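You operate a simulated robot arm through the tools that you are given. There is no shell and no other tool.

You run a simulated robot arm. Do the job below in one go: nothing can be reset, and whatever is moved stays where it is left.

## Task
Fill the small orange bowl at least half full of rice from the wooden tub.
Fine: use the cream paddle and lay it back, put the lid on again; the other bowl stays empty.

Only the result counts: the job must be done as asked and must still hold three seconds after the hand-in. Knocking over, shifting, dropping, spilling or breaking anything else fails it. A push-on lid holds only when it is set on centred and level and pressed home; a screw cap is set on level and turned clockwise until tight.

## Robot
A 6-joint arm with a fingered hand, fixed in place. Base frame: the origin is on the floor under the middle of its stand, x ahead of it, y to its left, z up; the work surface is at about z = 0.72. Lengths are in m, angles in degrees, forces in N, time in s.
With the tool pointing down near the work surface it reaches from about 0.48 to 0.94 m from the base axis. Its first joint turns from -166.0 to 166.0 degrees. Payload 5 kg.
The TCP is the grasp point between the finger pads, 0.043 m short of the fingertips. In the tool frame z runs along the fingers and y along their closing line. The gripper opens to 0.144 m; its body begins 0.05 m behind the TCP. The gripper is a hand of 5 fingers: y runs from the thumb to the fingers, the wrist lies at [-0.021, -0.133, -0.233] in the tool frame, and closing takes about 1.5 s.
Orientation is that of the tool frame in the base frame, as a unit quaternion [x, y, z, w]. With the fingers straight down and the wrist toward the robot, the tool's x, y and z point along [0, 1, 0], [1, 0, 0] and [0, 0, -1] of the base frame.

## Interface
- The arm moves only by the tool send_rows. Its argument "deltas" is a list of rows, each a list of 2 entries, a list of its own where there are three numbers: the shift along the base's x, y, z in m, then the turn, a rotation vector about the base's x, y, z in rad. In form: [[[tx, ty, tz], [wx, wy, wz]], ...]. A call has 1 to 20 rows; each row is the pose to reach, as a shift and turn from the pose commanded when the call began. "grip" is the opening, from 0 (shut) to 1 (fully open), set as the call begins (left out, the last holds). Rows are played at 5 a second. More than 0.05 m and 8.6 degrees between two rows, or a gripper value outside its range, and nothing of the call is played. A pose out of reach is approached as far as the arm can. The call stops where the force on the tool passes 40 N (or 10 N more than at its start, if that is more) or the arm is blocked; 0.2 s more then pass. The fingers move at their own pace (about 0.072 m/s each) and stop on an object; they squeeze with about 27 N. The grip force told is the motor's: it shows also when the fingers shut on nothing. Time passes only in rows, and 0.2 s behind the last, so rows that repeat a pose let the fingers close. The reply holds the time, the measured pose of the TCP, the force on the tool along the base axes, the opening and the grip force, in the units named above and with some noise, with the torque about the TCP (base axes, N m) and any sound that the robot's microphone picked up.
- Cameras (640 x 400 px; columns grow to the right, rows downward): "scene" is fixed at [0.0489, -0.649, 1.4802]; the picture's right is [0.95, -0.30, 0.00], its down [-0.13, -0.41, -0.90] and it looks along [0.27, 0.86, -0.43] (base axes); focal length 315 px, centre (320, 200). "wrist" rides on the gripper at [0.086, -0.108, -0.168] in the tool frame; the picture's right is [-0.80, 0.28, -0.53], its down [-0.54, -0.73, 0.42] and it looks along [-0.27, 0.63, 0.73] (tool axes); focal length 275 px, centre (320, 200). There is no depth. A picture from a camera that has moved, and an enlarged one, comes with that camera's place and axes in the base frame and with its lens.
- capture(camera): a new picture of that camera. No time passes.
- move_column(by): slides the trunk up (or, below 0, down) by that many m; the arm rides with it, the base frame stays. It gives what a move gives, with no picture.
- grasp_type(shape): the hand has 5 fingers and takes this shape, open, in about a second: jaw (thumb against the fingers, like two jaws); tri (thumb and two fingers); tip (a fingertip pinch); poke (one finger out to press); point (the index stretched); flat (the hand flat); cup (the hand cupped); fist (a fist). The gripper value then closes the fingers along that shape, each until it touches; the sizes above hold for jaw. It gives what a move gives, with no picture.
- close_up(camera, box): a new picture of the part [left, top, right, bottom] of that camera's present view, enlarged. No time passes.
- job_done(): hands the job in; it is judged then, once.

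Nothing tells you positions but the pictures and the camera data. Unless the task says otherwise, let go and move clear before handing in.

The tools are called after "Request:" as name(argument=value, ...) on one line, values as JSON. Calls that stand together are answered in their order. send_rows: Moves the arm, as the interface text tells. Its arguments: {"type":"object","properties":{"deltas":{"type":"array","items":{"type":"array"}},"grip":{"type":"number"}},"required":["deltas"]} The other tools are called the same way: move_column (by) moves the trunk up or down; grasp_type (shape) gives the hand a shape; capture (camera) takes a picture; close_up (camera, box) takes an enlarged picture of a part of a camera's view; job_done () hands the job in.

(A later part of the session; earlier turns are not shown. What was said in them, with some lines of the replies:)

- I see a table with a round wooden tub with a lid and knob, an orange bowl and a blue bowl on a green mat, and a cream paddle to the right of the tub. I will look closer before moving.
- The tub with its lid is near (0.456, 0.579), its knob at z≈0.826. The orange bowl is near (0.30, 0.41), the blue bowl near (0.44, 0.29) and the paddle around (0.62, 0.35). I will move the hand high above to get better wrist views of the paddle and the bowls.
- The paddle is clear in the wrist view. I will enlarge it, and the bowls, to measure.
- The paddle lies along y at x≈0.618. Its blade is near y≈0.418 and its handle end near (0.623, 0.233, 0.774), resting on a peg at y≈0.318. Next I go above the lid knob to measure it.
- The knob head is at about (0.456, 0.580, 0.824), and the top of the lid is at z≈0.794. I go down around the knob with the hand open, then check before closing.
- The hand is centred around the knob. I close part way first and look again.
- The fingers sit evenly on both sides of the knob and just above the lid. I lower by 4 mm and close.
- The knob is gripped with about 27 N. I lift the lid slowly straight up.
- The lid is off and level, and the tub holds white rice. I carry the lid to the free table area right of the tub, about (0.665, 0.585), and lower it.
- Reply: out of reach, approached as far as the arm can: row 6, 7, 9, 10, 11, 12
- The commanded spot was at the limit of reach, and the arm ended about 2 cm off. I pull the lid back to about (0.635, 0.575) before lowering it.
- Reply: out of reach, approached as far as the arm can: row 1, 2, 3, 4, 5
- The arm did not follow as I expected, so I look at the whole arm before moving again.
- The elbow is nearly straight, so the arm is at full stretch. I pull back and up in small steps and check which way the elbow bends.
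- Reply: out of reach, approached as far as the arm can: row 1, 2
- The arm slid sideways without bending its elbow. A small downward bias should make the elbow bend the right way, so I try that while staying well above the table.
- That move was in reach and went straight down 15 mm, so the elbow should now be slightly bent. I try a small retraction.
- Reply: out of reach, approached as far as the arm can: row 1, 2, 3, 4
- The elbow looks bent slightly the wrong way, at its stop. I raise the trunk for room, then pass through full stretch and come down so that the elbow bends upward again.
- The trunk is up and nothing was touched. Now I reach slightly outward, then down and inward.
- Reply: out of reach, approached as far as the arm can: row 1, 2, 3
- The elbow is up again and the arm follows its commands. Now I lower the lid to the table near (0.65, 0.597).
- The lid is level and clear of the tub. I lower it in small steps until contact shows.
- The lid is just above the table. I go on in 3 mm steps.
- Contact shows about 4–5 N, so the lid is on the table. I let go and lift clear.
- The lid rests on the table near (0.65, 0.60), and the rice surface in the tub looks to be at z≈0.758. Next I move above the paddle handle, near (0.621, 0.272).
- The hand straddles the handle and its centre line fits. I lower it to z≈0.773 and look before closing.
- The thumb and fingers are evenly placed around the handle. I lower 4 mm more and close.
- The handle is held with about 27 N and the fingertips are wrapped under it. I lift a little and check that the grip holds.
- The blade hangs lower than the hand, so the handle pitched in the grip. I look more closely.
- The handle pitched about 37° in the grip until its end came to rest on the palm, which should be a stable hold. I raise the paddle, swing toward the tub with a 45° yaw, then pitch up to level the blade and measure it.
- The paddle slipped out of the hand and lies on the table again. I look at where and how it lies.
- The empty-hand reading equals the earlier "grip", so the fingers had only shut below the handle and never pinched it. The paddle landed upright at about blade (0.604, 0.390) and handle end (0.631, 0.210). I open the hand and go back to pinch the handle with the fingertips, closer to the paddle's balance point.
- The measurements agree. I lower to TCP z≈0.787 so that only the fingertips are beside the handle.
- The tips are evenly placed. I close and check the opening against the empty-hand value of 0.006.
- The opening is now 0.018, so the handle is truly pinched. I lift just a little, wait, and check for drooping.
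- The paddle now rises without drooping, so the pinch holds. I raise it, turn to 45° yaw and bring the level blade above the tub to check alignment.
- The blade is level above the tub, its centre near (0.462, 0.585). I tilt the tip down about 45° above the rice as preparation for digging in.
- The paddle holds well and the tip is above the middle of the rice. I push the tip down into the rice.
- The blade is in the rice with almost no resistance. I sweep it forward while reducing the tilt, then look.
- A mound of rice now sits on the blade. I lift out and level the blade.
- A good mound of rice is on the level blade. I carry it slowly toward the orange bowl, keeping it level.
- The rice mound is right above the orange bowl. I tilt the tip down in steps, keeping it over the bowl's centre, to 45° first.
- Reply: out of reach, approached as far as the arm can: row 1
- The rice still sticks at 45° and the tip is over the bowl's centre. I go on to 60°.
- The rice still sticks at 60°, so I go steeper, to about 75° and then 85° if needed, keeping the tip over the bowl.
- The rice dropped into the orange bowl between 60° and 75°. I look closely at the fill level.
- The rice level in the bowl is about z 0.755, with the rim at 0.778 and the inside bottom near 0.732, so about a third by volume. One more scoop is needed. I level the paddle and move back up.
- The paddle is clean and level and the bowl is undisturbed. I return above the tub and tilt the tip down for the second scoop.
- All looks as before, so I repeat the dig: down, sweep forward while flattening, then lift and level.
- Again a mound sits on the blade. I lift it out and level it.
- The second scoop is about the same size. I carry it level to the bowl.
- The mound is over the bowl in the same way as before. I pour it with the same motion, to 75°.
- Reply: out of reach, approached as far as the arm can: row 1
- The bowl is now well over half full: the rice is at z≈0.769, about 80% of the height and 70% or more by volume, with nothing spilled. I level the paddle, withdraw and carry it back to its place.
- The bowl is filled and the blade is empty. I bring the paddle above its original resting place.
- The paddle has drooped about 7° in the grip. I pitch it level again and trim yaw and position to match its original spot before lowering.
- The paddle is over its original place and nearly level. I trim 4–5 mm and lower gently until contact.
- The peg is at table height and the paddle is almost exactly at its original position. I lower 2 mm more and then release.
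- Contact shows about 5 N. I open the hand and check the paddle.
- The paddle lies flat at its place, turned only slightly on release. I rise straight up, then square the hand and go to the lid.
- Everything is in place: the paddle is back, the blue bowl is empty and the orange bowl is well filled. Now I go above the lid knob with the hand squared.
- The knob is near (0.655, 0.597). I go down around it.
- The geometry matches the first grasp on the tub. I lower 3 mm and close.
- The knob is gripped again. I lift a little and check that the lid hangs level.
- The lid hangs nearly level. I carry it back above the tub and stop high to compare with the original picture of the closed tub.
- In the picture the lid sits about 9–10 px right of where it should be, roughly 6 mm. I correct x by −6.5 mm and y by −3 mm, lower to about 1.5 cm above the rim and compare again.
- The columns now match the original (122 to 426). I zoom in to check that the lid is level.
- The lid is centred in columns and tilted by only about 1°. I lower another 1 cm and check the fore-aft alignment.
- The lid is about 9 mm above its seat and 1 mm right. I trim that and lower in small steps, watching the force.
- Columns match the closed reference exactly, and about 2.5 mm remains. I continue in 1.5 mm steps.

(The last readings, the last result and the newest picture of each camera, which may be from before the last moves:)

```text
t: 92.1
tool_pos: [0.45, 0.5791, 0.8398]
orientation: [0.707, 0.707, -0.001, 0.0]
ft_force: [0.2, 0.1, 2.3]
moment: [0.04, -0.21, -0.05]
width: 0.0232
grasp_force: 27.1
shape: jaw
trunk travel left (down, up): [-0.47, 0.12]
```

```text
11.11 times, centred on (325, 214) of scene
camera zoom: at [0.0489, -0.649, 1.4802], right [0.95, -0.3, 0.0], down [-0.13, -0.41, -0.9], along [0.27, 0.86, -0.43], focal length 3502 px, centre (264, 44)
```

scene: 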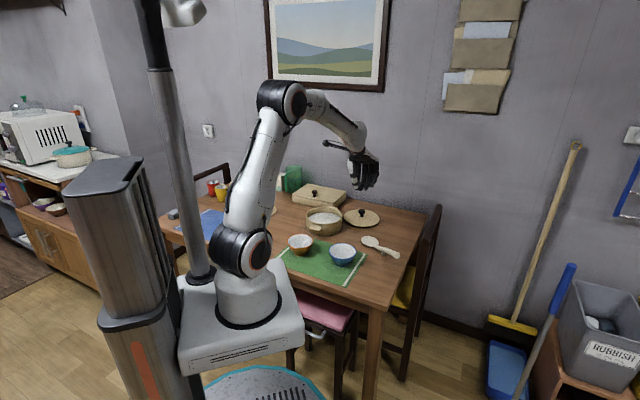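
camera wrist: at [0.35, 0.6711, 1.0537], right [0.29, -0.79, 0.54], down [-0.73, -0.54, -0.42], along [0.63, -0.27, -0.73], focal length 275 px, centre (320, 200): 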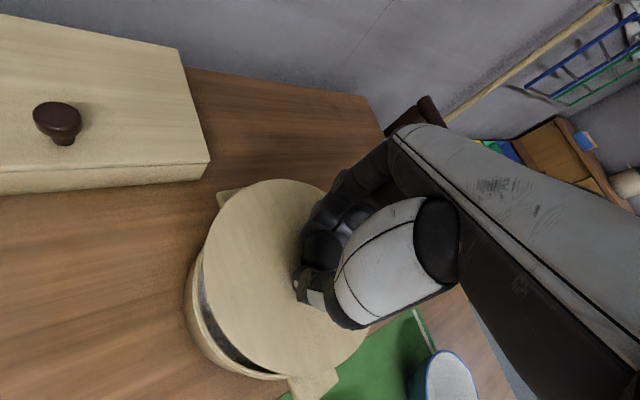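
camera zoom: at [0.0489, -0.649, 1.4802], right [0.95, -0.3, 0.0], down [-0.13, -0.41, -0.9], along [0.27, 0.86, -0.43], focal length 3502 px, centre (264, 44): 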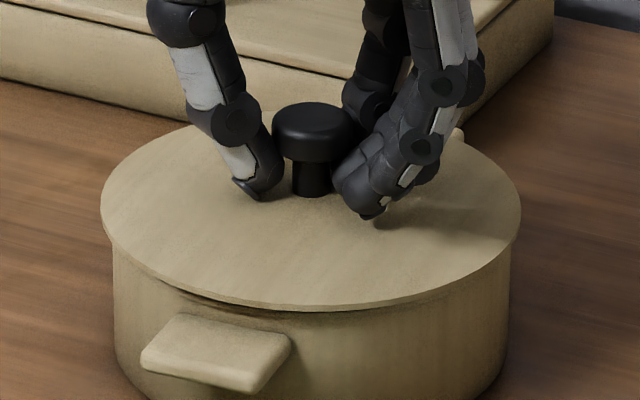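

Contact began and the picture matches the closed reference. I press slightly further to level it.

Request:
send_rows(deltas=[[[0, 0, -0.001], [0, 0, 0]], [[0, 0, -0.001], [0, 0, 0]]])

Request:
send_rows(deltas=[[[0, 0, -0.001], [0, 0, 0]], [[0, 0, -0.001], [0, 0, 0]]])

Request:
close_up(camera="scene", box=[302, 196, 348, 232])

```text
t: 92.7
tool_pos: [0.4494, 0.5802, 0.8399]
orientation: [0.707, 0.707, -0.001, 0.0]
ft_force: [1.9, -2.9, 5.8]
moment: [-0.09, -0.36, -0.08]
width: 0.0234
grasp_force: 27.5
shape: jaw
trunk travel left (down, up): [-0.47, 0.12]
```

```text
t: 93.3
tool_pos: [0.4501, 0.5793, 0.8398]
orientation: [0.707, 0.707, 0.0, -0.001]
ft_force: [5.3, -3.8, 11.3]
moment: [-0.03, -0.5, -0.07]
width: 0.0232
grasp_force: 26.6
shape: jaw
trunk travel left (down, up): [-0.47, 0.12]
```

```text
11.11 times, centred on (325, 214) of scene
camera zoom: at [0.0489, -0.649, 1.4802], right [0.95, -0.3, 0.0], down [-0.13, -0.41, -0.9], along [0.27, 0.86, -0.43], focal length 3502 px, centre (264, 44)
```

zoom: 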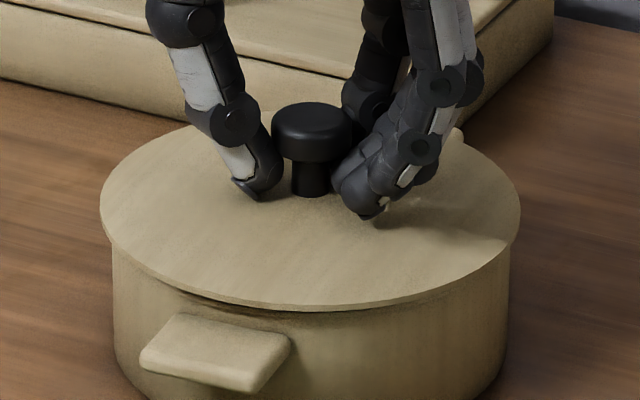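

The force rises with some sideways load, so I relax 2.5 mm to near zero load and release there, letting the lid settle by itself.

Request:
send_rows(deltas=[[[0, 0, 0.001], [0, 0, 0]], [[0, 0, 0.0025], [0, 0, 0]], [[0, 0, 0.0025], [0, 0, 0]]])

Request:
send_rows(deltas=[[[0, 0, 0], [0, 0, 0]], [[0, 0, 0], [0, 0, 0]], [[0, 0, 0], [0, 0, 0]], [[0, 0, 0], [0, 0, 0]], [[0, 0, 0], [0, 0, 0]]], grip=0.5)

Request:
close_up(camera="scene", box=[302, 196, 348, 232])

```text
t: 94.1
tool_pos: [0.4496, 0.5789, 0.8398]
orientation: [0.707, 0.707, -0.001, 0.001]
ft_force: [4.3, 0.3, 2.3]
moment: [0.14, -0.4, -0.02]
width: 0.0233
grasp_force: 26.8
shape: jaw
trunk travel left (down, up): [-0.47, 0.12]
```

```text
t: 95.3
tool_pos: [0.45, 0.5799, 0.8401]
orientation: [0.707, 0.707, -0.001, 0.0]
ft_force: [-0.6, 0.4, 0.9]
moment: [-0.01, -0.02, 0.02]
width: 0.0714
grasp_force: 0.1
shape: jaw
trunk travel left (down, up): [-0.47, 0.12]
```

```text
11.11 times, centred on (325, 214) of scene
camera zoom: at [0.0489, -0.649, 1.4802], right [0.95, -0.3, 0.0], down [-0.13, -0.41, -0.9], along [0.27, 0.86, -0.43], focal length 3502 px, centre (264, 44)
```

zoom: 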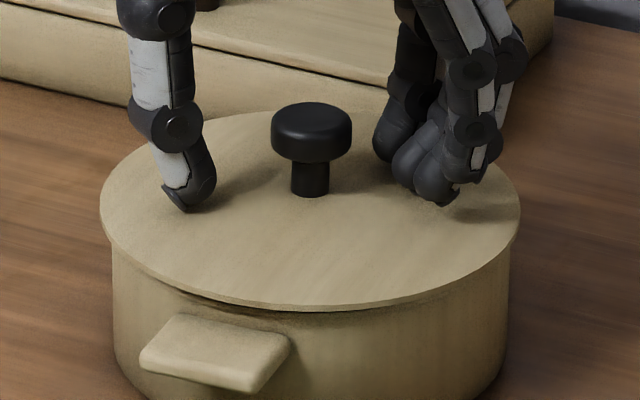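

The lid matches the original closed picture. I rise clear, then press it home from above on the knob.

Request:
send_rows(deltas=[[[0, 0, 0.02], [0, 0, 0]], [[0, 0, 0.05], [0, 0, 0]], [[0.003, 0, 0.09], [0, 0, 0]], [[0.005, 0, 0.11], [0, 0, 0]], [[0.005, 0, 0.11], [0, 0, 0]]])

Request:
grasp_type(shape="fist")

Request:
close_up(camera="scene", box=[280, 150, 376, 230])

Request:
capture(camera="wrist")

```text
t: 96.5
tool_pos: [0.4569, 0.5814, 0.9511]
orientation: [0.707, 0.708, -0.002, 0.0]
ft_force: [0.1, 0.4, -0.2]
moment: [0.0, -0.02, 0.0]
width: 0.0716
grasp_force: 0.1
shape: jaw
trunk travel left (down, up): [-0.47, 0.12]
```

```text
t: 97.4
tool_pos: [0.4552, 0.5814, 0.951]
orientation: [0.707, 0.707, -0.002, -0.001]
ft_force: [0.3, 0.4, -0.5]
moment: [-0.03, 0.0, 0.0]
width: 0.0
grasp_force: 0.1
shape: fist
trunk travel left (down, up): [-0.47, 0.12]
```

```text
5.00 times, centred on (328, 190) of scene
camera zoom: at [0.0489, -0.649, 1.4802], right [0.95, -0.3, 0.0], down [-0.13, -0.41, -0.9], along [0.27, 0.86, -0.43], focal length 1576 px, centre (280, 250)
```

zoom: 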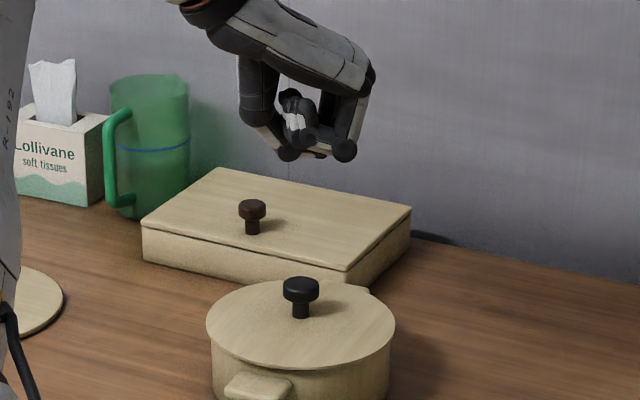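

```text
taken
camera wrist: at [0.3482, 0.6687, 1.1185], right [0.29, -0.79, 0.54], down [-0.73, -0.54, -0.42], along [0.63, -0.27, -0.73], focal length 275 px, centre (320, 200)
```

wrist: 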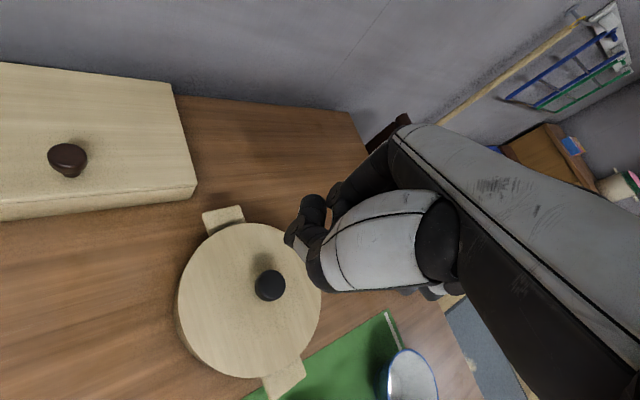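

The fist's underside is a firm surface. I shift so that the finger knuckles are over the knob, go down part of the way and look.

Request:
send_rows(deltas=[[[-0.015, 0, -0.01], [0, 0, 0]], [[-0.03, 0, -0.025], [0, 0, 0]], [[-0.03, 0, -0.05], [0, 0, 0]], [[-0.03, 0, -0.07], [0, 0, 0]], [[-0.03, 0, -0.085], [0, 0, 0]], [[-0.03, 0, -0.085], [0, 0, 0]]])

Request:
close_up(camera="scene", box=[290, 180, 370, 230])

Request:
capture(camera="wrist")

```text
t: 98.8
tool_pos: [0.4243, 0.5807, 0.8643]
orientation: [0.707, 0.707, -0.001, -0.001]
ft_force: [-0.4, -0.5, 0.4]
moment: [0.02, 0.0, 0.0]
width: 0.0
grasp_force: 0.1
shape: fist
trunk travel left (down, up): [-0.47, 0.12]
```

```text
8.00 times, centred on (330, 205) of scene
camera zoom: at [0.0489, -0.649, 1.4802], right [0.95, -0.3, 0.0], down [-0.13, -0.41, -0.9], along [0.27, 0.86, -0.43], focal length 2521 px, centre (240, 160)
```

zoom: 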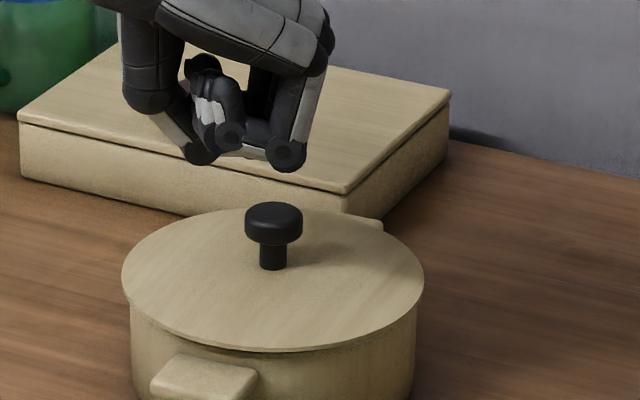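

```text
taken
camera wrist: at [0.3166, 0.6673, 1.0323], right [0.29, -0.79, 0.54], down [-0.73, -0.54, -0.42], along [0.63, -0.27, -0.73], focal length 275 px, centre (320, 200)
```

wrist: 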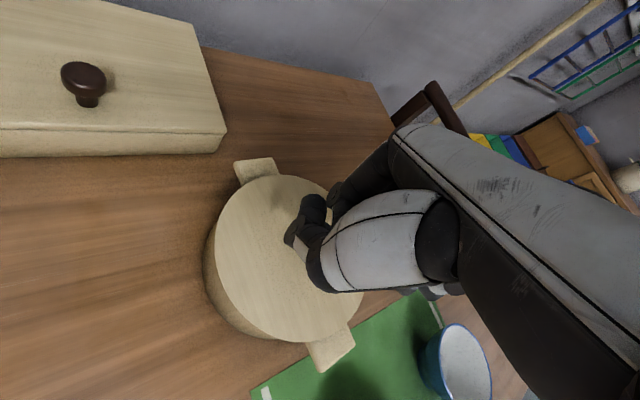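

The lid and knob now match the original closed picture to the pixel. I press down on the knob with the knuckles, in small steps, to make sure it is home.

Request:
send_rows(deltas=[[[0, 0, -0.01], [0, 0, 0]], [[0, 0, -0.02], [0, 0, 0]], [[0, 0, -0.026], [0, 0, 0]], [[0, 0, -0.03], [0, 0, 0]], [[0, 0, -0.03], [0, 0, 0]]])

Request:
close_up(camera="scene", box=[290, 180, 370, 230])

```text
t: 100.0
tool_pos: [0.4241, 0.5785, 0.8345]
orientation: [0.707, 0.707, -0.002, 0.0]
ft_force: [-0.5, -0.7, 0.6]
moment: [0.0, -0.02, 0.01]
width: 0.0
grasp_force: 0.1
shape: fist
trunk travel left (down, up): [-0.47, 0.12]
```

```text
8.00 times, centred on (330, 205) of scene
camera zoom: at [0.0489, -0.649, 1.4802], right [0.95, -0.3, 0.0], down [-0.13, -0.41, -0.9], along [0.27, 0.86, -0.43], focal length 2521 px, centre (240, 160)
```

zoom: 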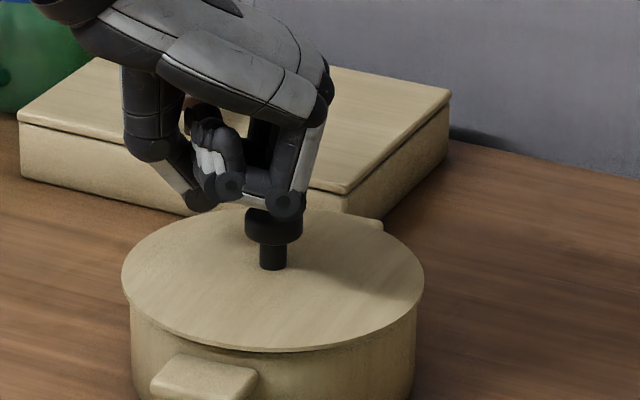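

The knuckles are almost on the knob. I continue in 2 mm steps.

Request:
send_rows(deltas=[[[0, 0, -0.002], [0, 0, 0]], [[0, 0, -0.004], [0, 0, 0]], [[0, 0, -0.004], [0, 0, 0]]])

Request:
send_rows(deltas=[[[0, 0, -0.002], [0, 0, 0]], [[0, 0, -0.004], [0, 0, 0]], [[0, 0, -0.004], [0, 0, 0]]])

Request:
close_up(camera="scene", box=[290, 180, 370, 230])

```text
t: 100.8
tool_pos: [0.4236, 0.5801, 0.8326]
orientation: [0.707, 0.707, -0.001, 0.001]
ft_force: [-0.7, -1.2, 0.1]
moment: [0.01, 0.0, 0.03]
width: 0.0001
grasp_force: 0.1
shape: fist
trunk travel left (down, up): [-0.47, 0.12]
```

```text
t: 101.6
tool_pos: [0.4233, 0.5784, 0.8281]
orientation: [0.707, 0.707, -0.001, -0.001]
ft_force: [0.1, 0.1, -0.2]
moment: [-0.03, 0.02, -0.02]
width: 0.0
grasp_force: 0.1
shape: fist
trunk travel left (down, up): [-0.47, 0.12]
```

```text
8.00 times, centred on (330, 205) of scene
camera zoom: at [0.0489, -0.649, 1.4802], right [0.95, -0.3, 0.0], down [-0.13, -0.41, -0.9], along [0.27, 0.86, -0.43], focal length 2521 px, centre (240, 160)
```

zoom: 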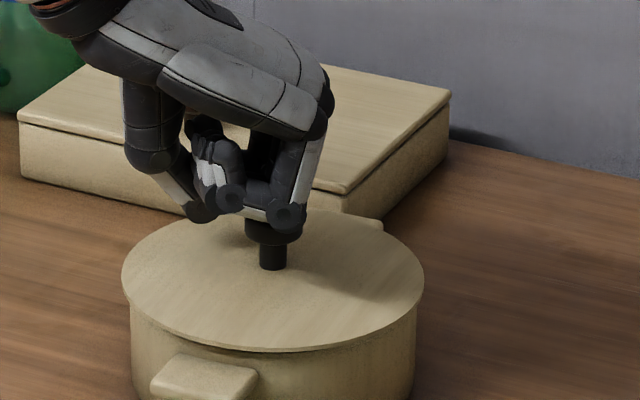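

No contact yet. I go on in 1.5 mm steps.

Request:
send_rows(deltas=[[[0, 0, -0.0015], [0, 0, 0]], [[0, 0, -0.003], [0, 0, 0]], [[0, 0, -0.003], [0, 0, 0]]])

Request:
send_rows(deltas=[[[0, 0, -0.0015], [0, 0, 0]], [[0, 0, -0.003], [0, 0, 0]], [[0, 0, -0.003], [0, 0, 0]]])

Request:
close_up(camera="scene", box=[290, 180, 370, 230])

```text
t: 102.4
tool_pos: [0.4247, 0.5797, 0.8247]
orientation: [0.706, 0.708, -0.001, 0.0]
ft_force: [-0.4, 0.2, 0.9]
moment: [-0.02, -0.06, -0.03]
width: 0.0
grasp_force: 0.1
shape: fist
trunk travel left (down, up): [-0.47, 0.12]
```

```text
t: 103.2
tool_pos: [0.4242, 0.58, 0.8246]
orientation: [0.707, 0.707, 0.0, 0.0]
ft_force: [3.4, -3.5, 17.3]
moment: [-0.28, -0.5, -0.09]
width: 0.0001
grasp_force: 0.1
shape: fist
trunk travel left (down, up): [-0.47, 0.12]
```

```text
8.00 times, centred on (330, 205) of scene
camera zoom: at [0.0489, -0.649, 1.4802], right [0.95, -0.3, 0.0], down [-0.13, -0.41, -0.9], along [0.27, 0.86, -0.43], focal length 2521 px, centre (240, 160)
```

zoom: 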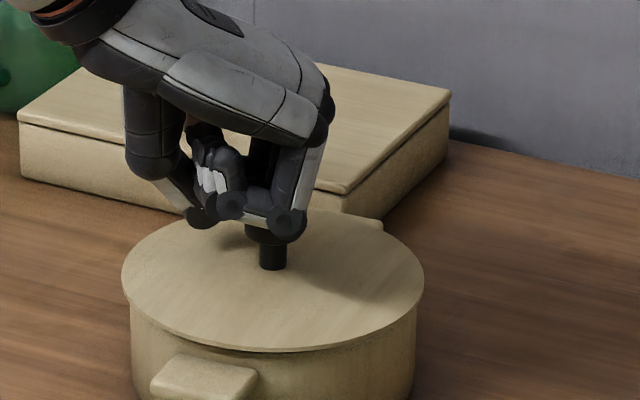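

The press is at 17 N with the lid steady. I press a little more, to about 30 N.

Request:
send_rows(deltas=[[[0, 0, -0.001], [0, 0, 0]], [[0, 0, -0.002], [0, 0, 0]], [[0, 0, -0.002], [0, 0, 0]]])

Request:
close_up(camera="scene", box=[290, 180, 370, 230])

```text
t: 104.0
tool_pos: [0.4237, 0.5799, 0.8225]
orientation: [0.707, 0.707, 0.001, 0.0]
ft_force: [7.5, -4.8, 38.0]
moment: [-0.5, -1.12, -0.07]
width: 0.0
grasp_force: 0.0
shape: fist
trunk travel left (down, up): [-0.47, 0.12]
```

```text
8.00 times, centred on (330, 205) of scene
camera zoom: at [0.0489, -0.649, 1.4802], right [0.95, -0.3, 0.0], down [-0.13, -0.41, -0.9], along [0.27, 0.86, -0.43], focal length 2521 px, centre (240, 160)
```

zoom: 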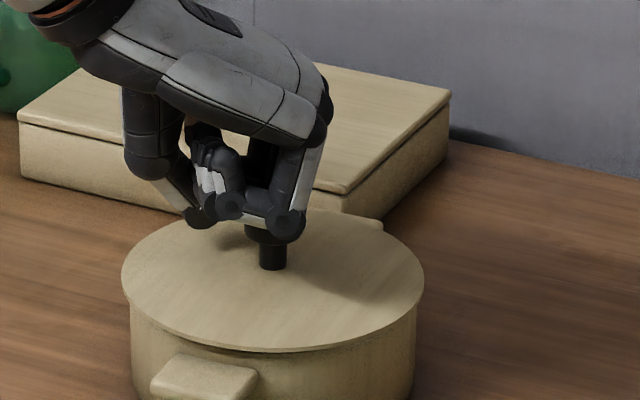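

The lid was pressed with about 38 N and stays level and centred. I rise straight up and clear, then check everything.

Request:
send_rows(deltas=[[[0, 0, 0.004], [0, 0, 0]], [[0, 0, 0.02], [0, 0, 0]], [[0, 0, 0.06], [0, 0, 0]], [[0, 0, 0.1], [0, 0, 0]], [[0, 0, 0.14], [0, 0, 0]], [[0, -0.0, 0.18], [0, 0, 0]], [[0, 0, 0.18], [0, 0, 0]]])

Request:
close_up(camera="scene", box=[290, 180, 370, 230])

Request:
close_up(camera="scene", box=[260, 170, 420, 290])

Request:
capture(camera="wrist")

Request:
capture(camera="scene")

```text
t: 105.6
tool_pos: [0.4256, 0.5775, 0.9998]
orientation: [0.707, 0.707, -0.002, 0.0]
ft_force: [-0.6, -0.9, 0.7]
moment: [0.02, -0.04, -0.03]
width: 0.0002
grasp_force: 0.1
shape: fist
trunk travel left (down, up): [-0.47, 0.12]
```

```text
8.00 times, centred on (330, 205) of scene
camera zoom: at [0.0489, -0.649, 1.4802], right [0.95, -0.3, 0.0], down [-0.13, -0.41, -0.9], along [0.27, 0.86, -0.43], focal length 2521 px, centre (240, 160)
```

zoom: 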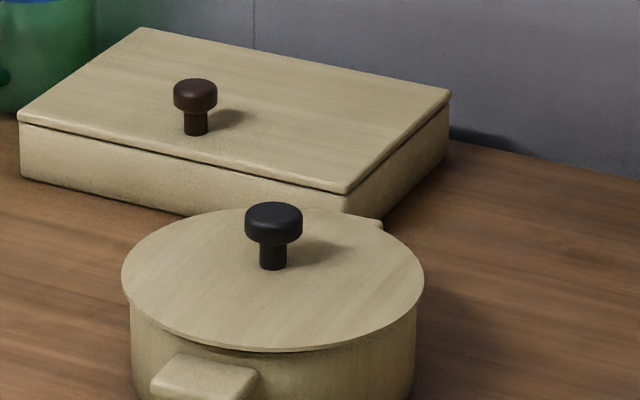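

```text
3.33 times, centred on (340, 230) of scene
camera zoom: at [0.0489, -0.649, 1.4802], right [0.95, -0.3, 0.0], down [-0.13, -0.41, -0.9], along [0.27, 0.86, -0.43], focal length 1050 px, centre (253, 100)
```

zoom: 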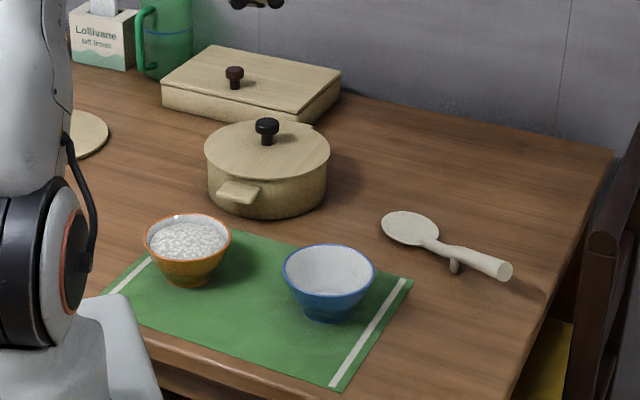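

```text
taken
camera wrist: at [0.3181, 0.6642, 1.1684], right [0.29, -0.79, 0.54], down [-0.73, -0.54, -0.42], along [0.63, -0.27, -0.73], focal length 275 px, centre (320, 200)
```

wrist: 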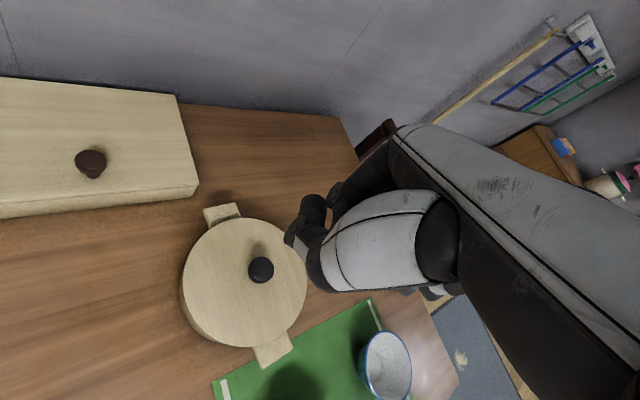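

```text
taken
```

scene: 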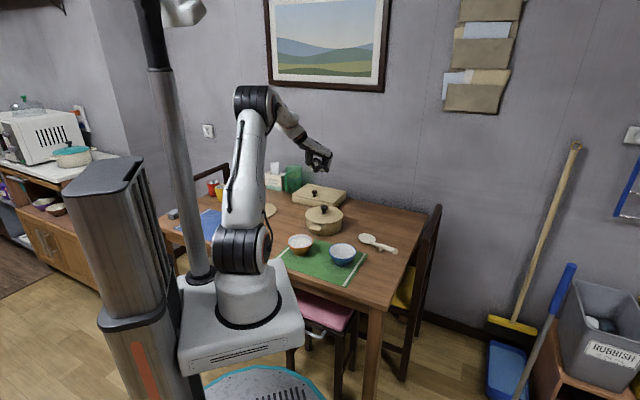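

The lid matches its original position, the paddle lies at its place and the blue bowl is empty. I make a last close check of the bowls and table for spilled rice.

Request:
close_up(camera="scene", box=[270, 222, 370, 284])

Request:
close_up(camera="scene", box=[340, 215, 420, 265])

Request:
close_up(camera="scene", box=[302, 196, 348, 232])

```text
6.40 times, centred on (320, 253) of scene
camera zoom: at [0.0489, -0.649, 1.4802], right [0.95, -0.3, 0.0], down [-0.13, -0.41, -0.9], along [0.27, 0.86, -0.43], focal length 2017 px, centre (320, -139)
```

zoom: 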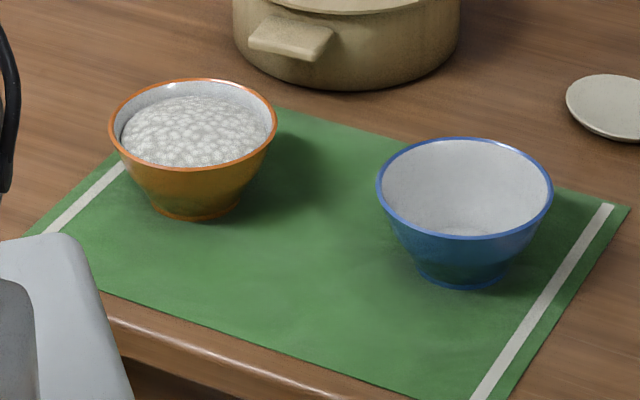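

```text
8.00 times, centred on (380, 240) of scene
camera zoom: at [0.0489, -0.649, 1.4802], right [0.95, -0.3, 0.0], down [-0.13, -0.41, -0.9], along [0.27, 0.86, -0.43], focal length 2521 px, centre (-160, -120)
```

zoom: 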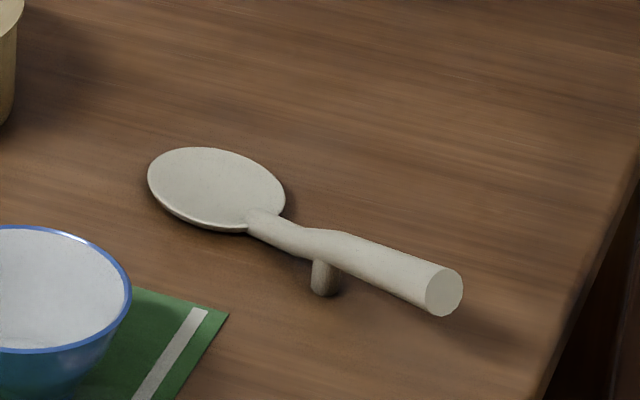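

```text
11.11 times, centred on (325, 214) of scene
camera zoom: at [0.0489, -0.649, 1.4802], right [0.95, -0.3, 0.0], down [-0.13, -0.41, -0.9], along [0.27, 0.86, -0.43], focal length 3502 px, centre (264, 44)
```

zoom: 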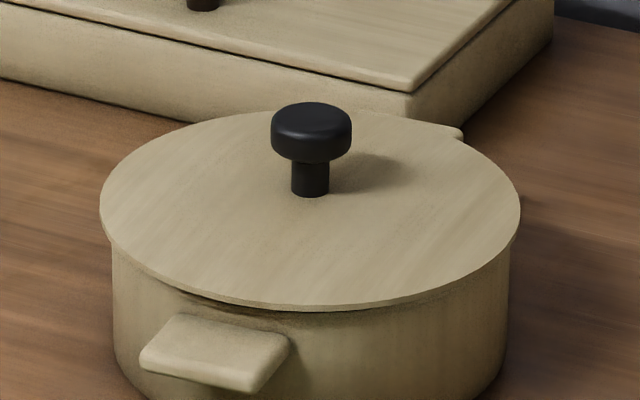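

The orange bowl is well over half full and the blue bowl is empty. The lid is on level and pressed down, the paddle is laid back, nothing is spilled and the hand is clear. I hand the job in.

Request:
job_done()

```text
The job is handed in.
```

The small orange bowl is filled to about 80% of its height, roughly 70% by volume, with two scoops from the wooden tub. I have handed the job in; no pass or fail result came back.

- **Other bowl:** the blue bowl is empty, and I saw no spilled rice on the mat or table.
- **Lid:** it is back on the tub, level and centred, and pressed down with about 38 N. In the scene camera it matches its original closed position.
- **Paddle:** it slipped out of the hand on my first try and dropped a short way onto the table, landing upright. I gripped it again for the scooping and laid it back on its peg. It lies about 1 cm off its original spot, turned by a few degrees.
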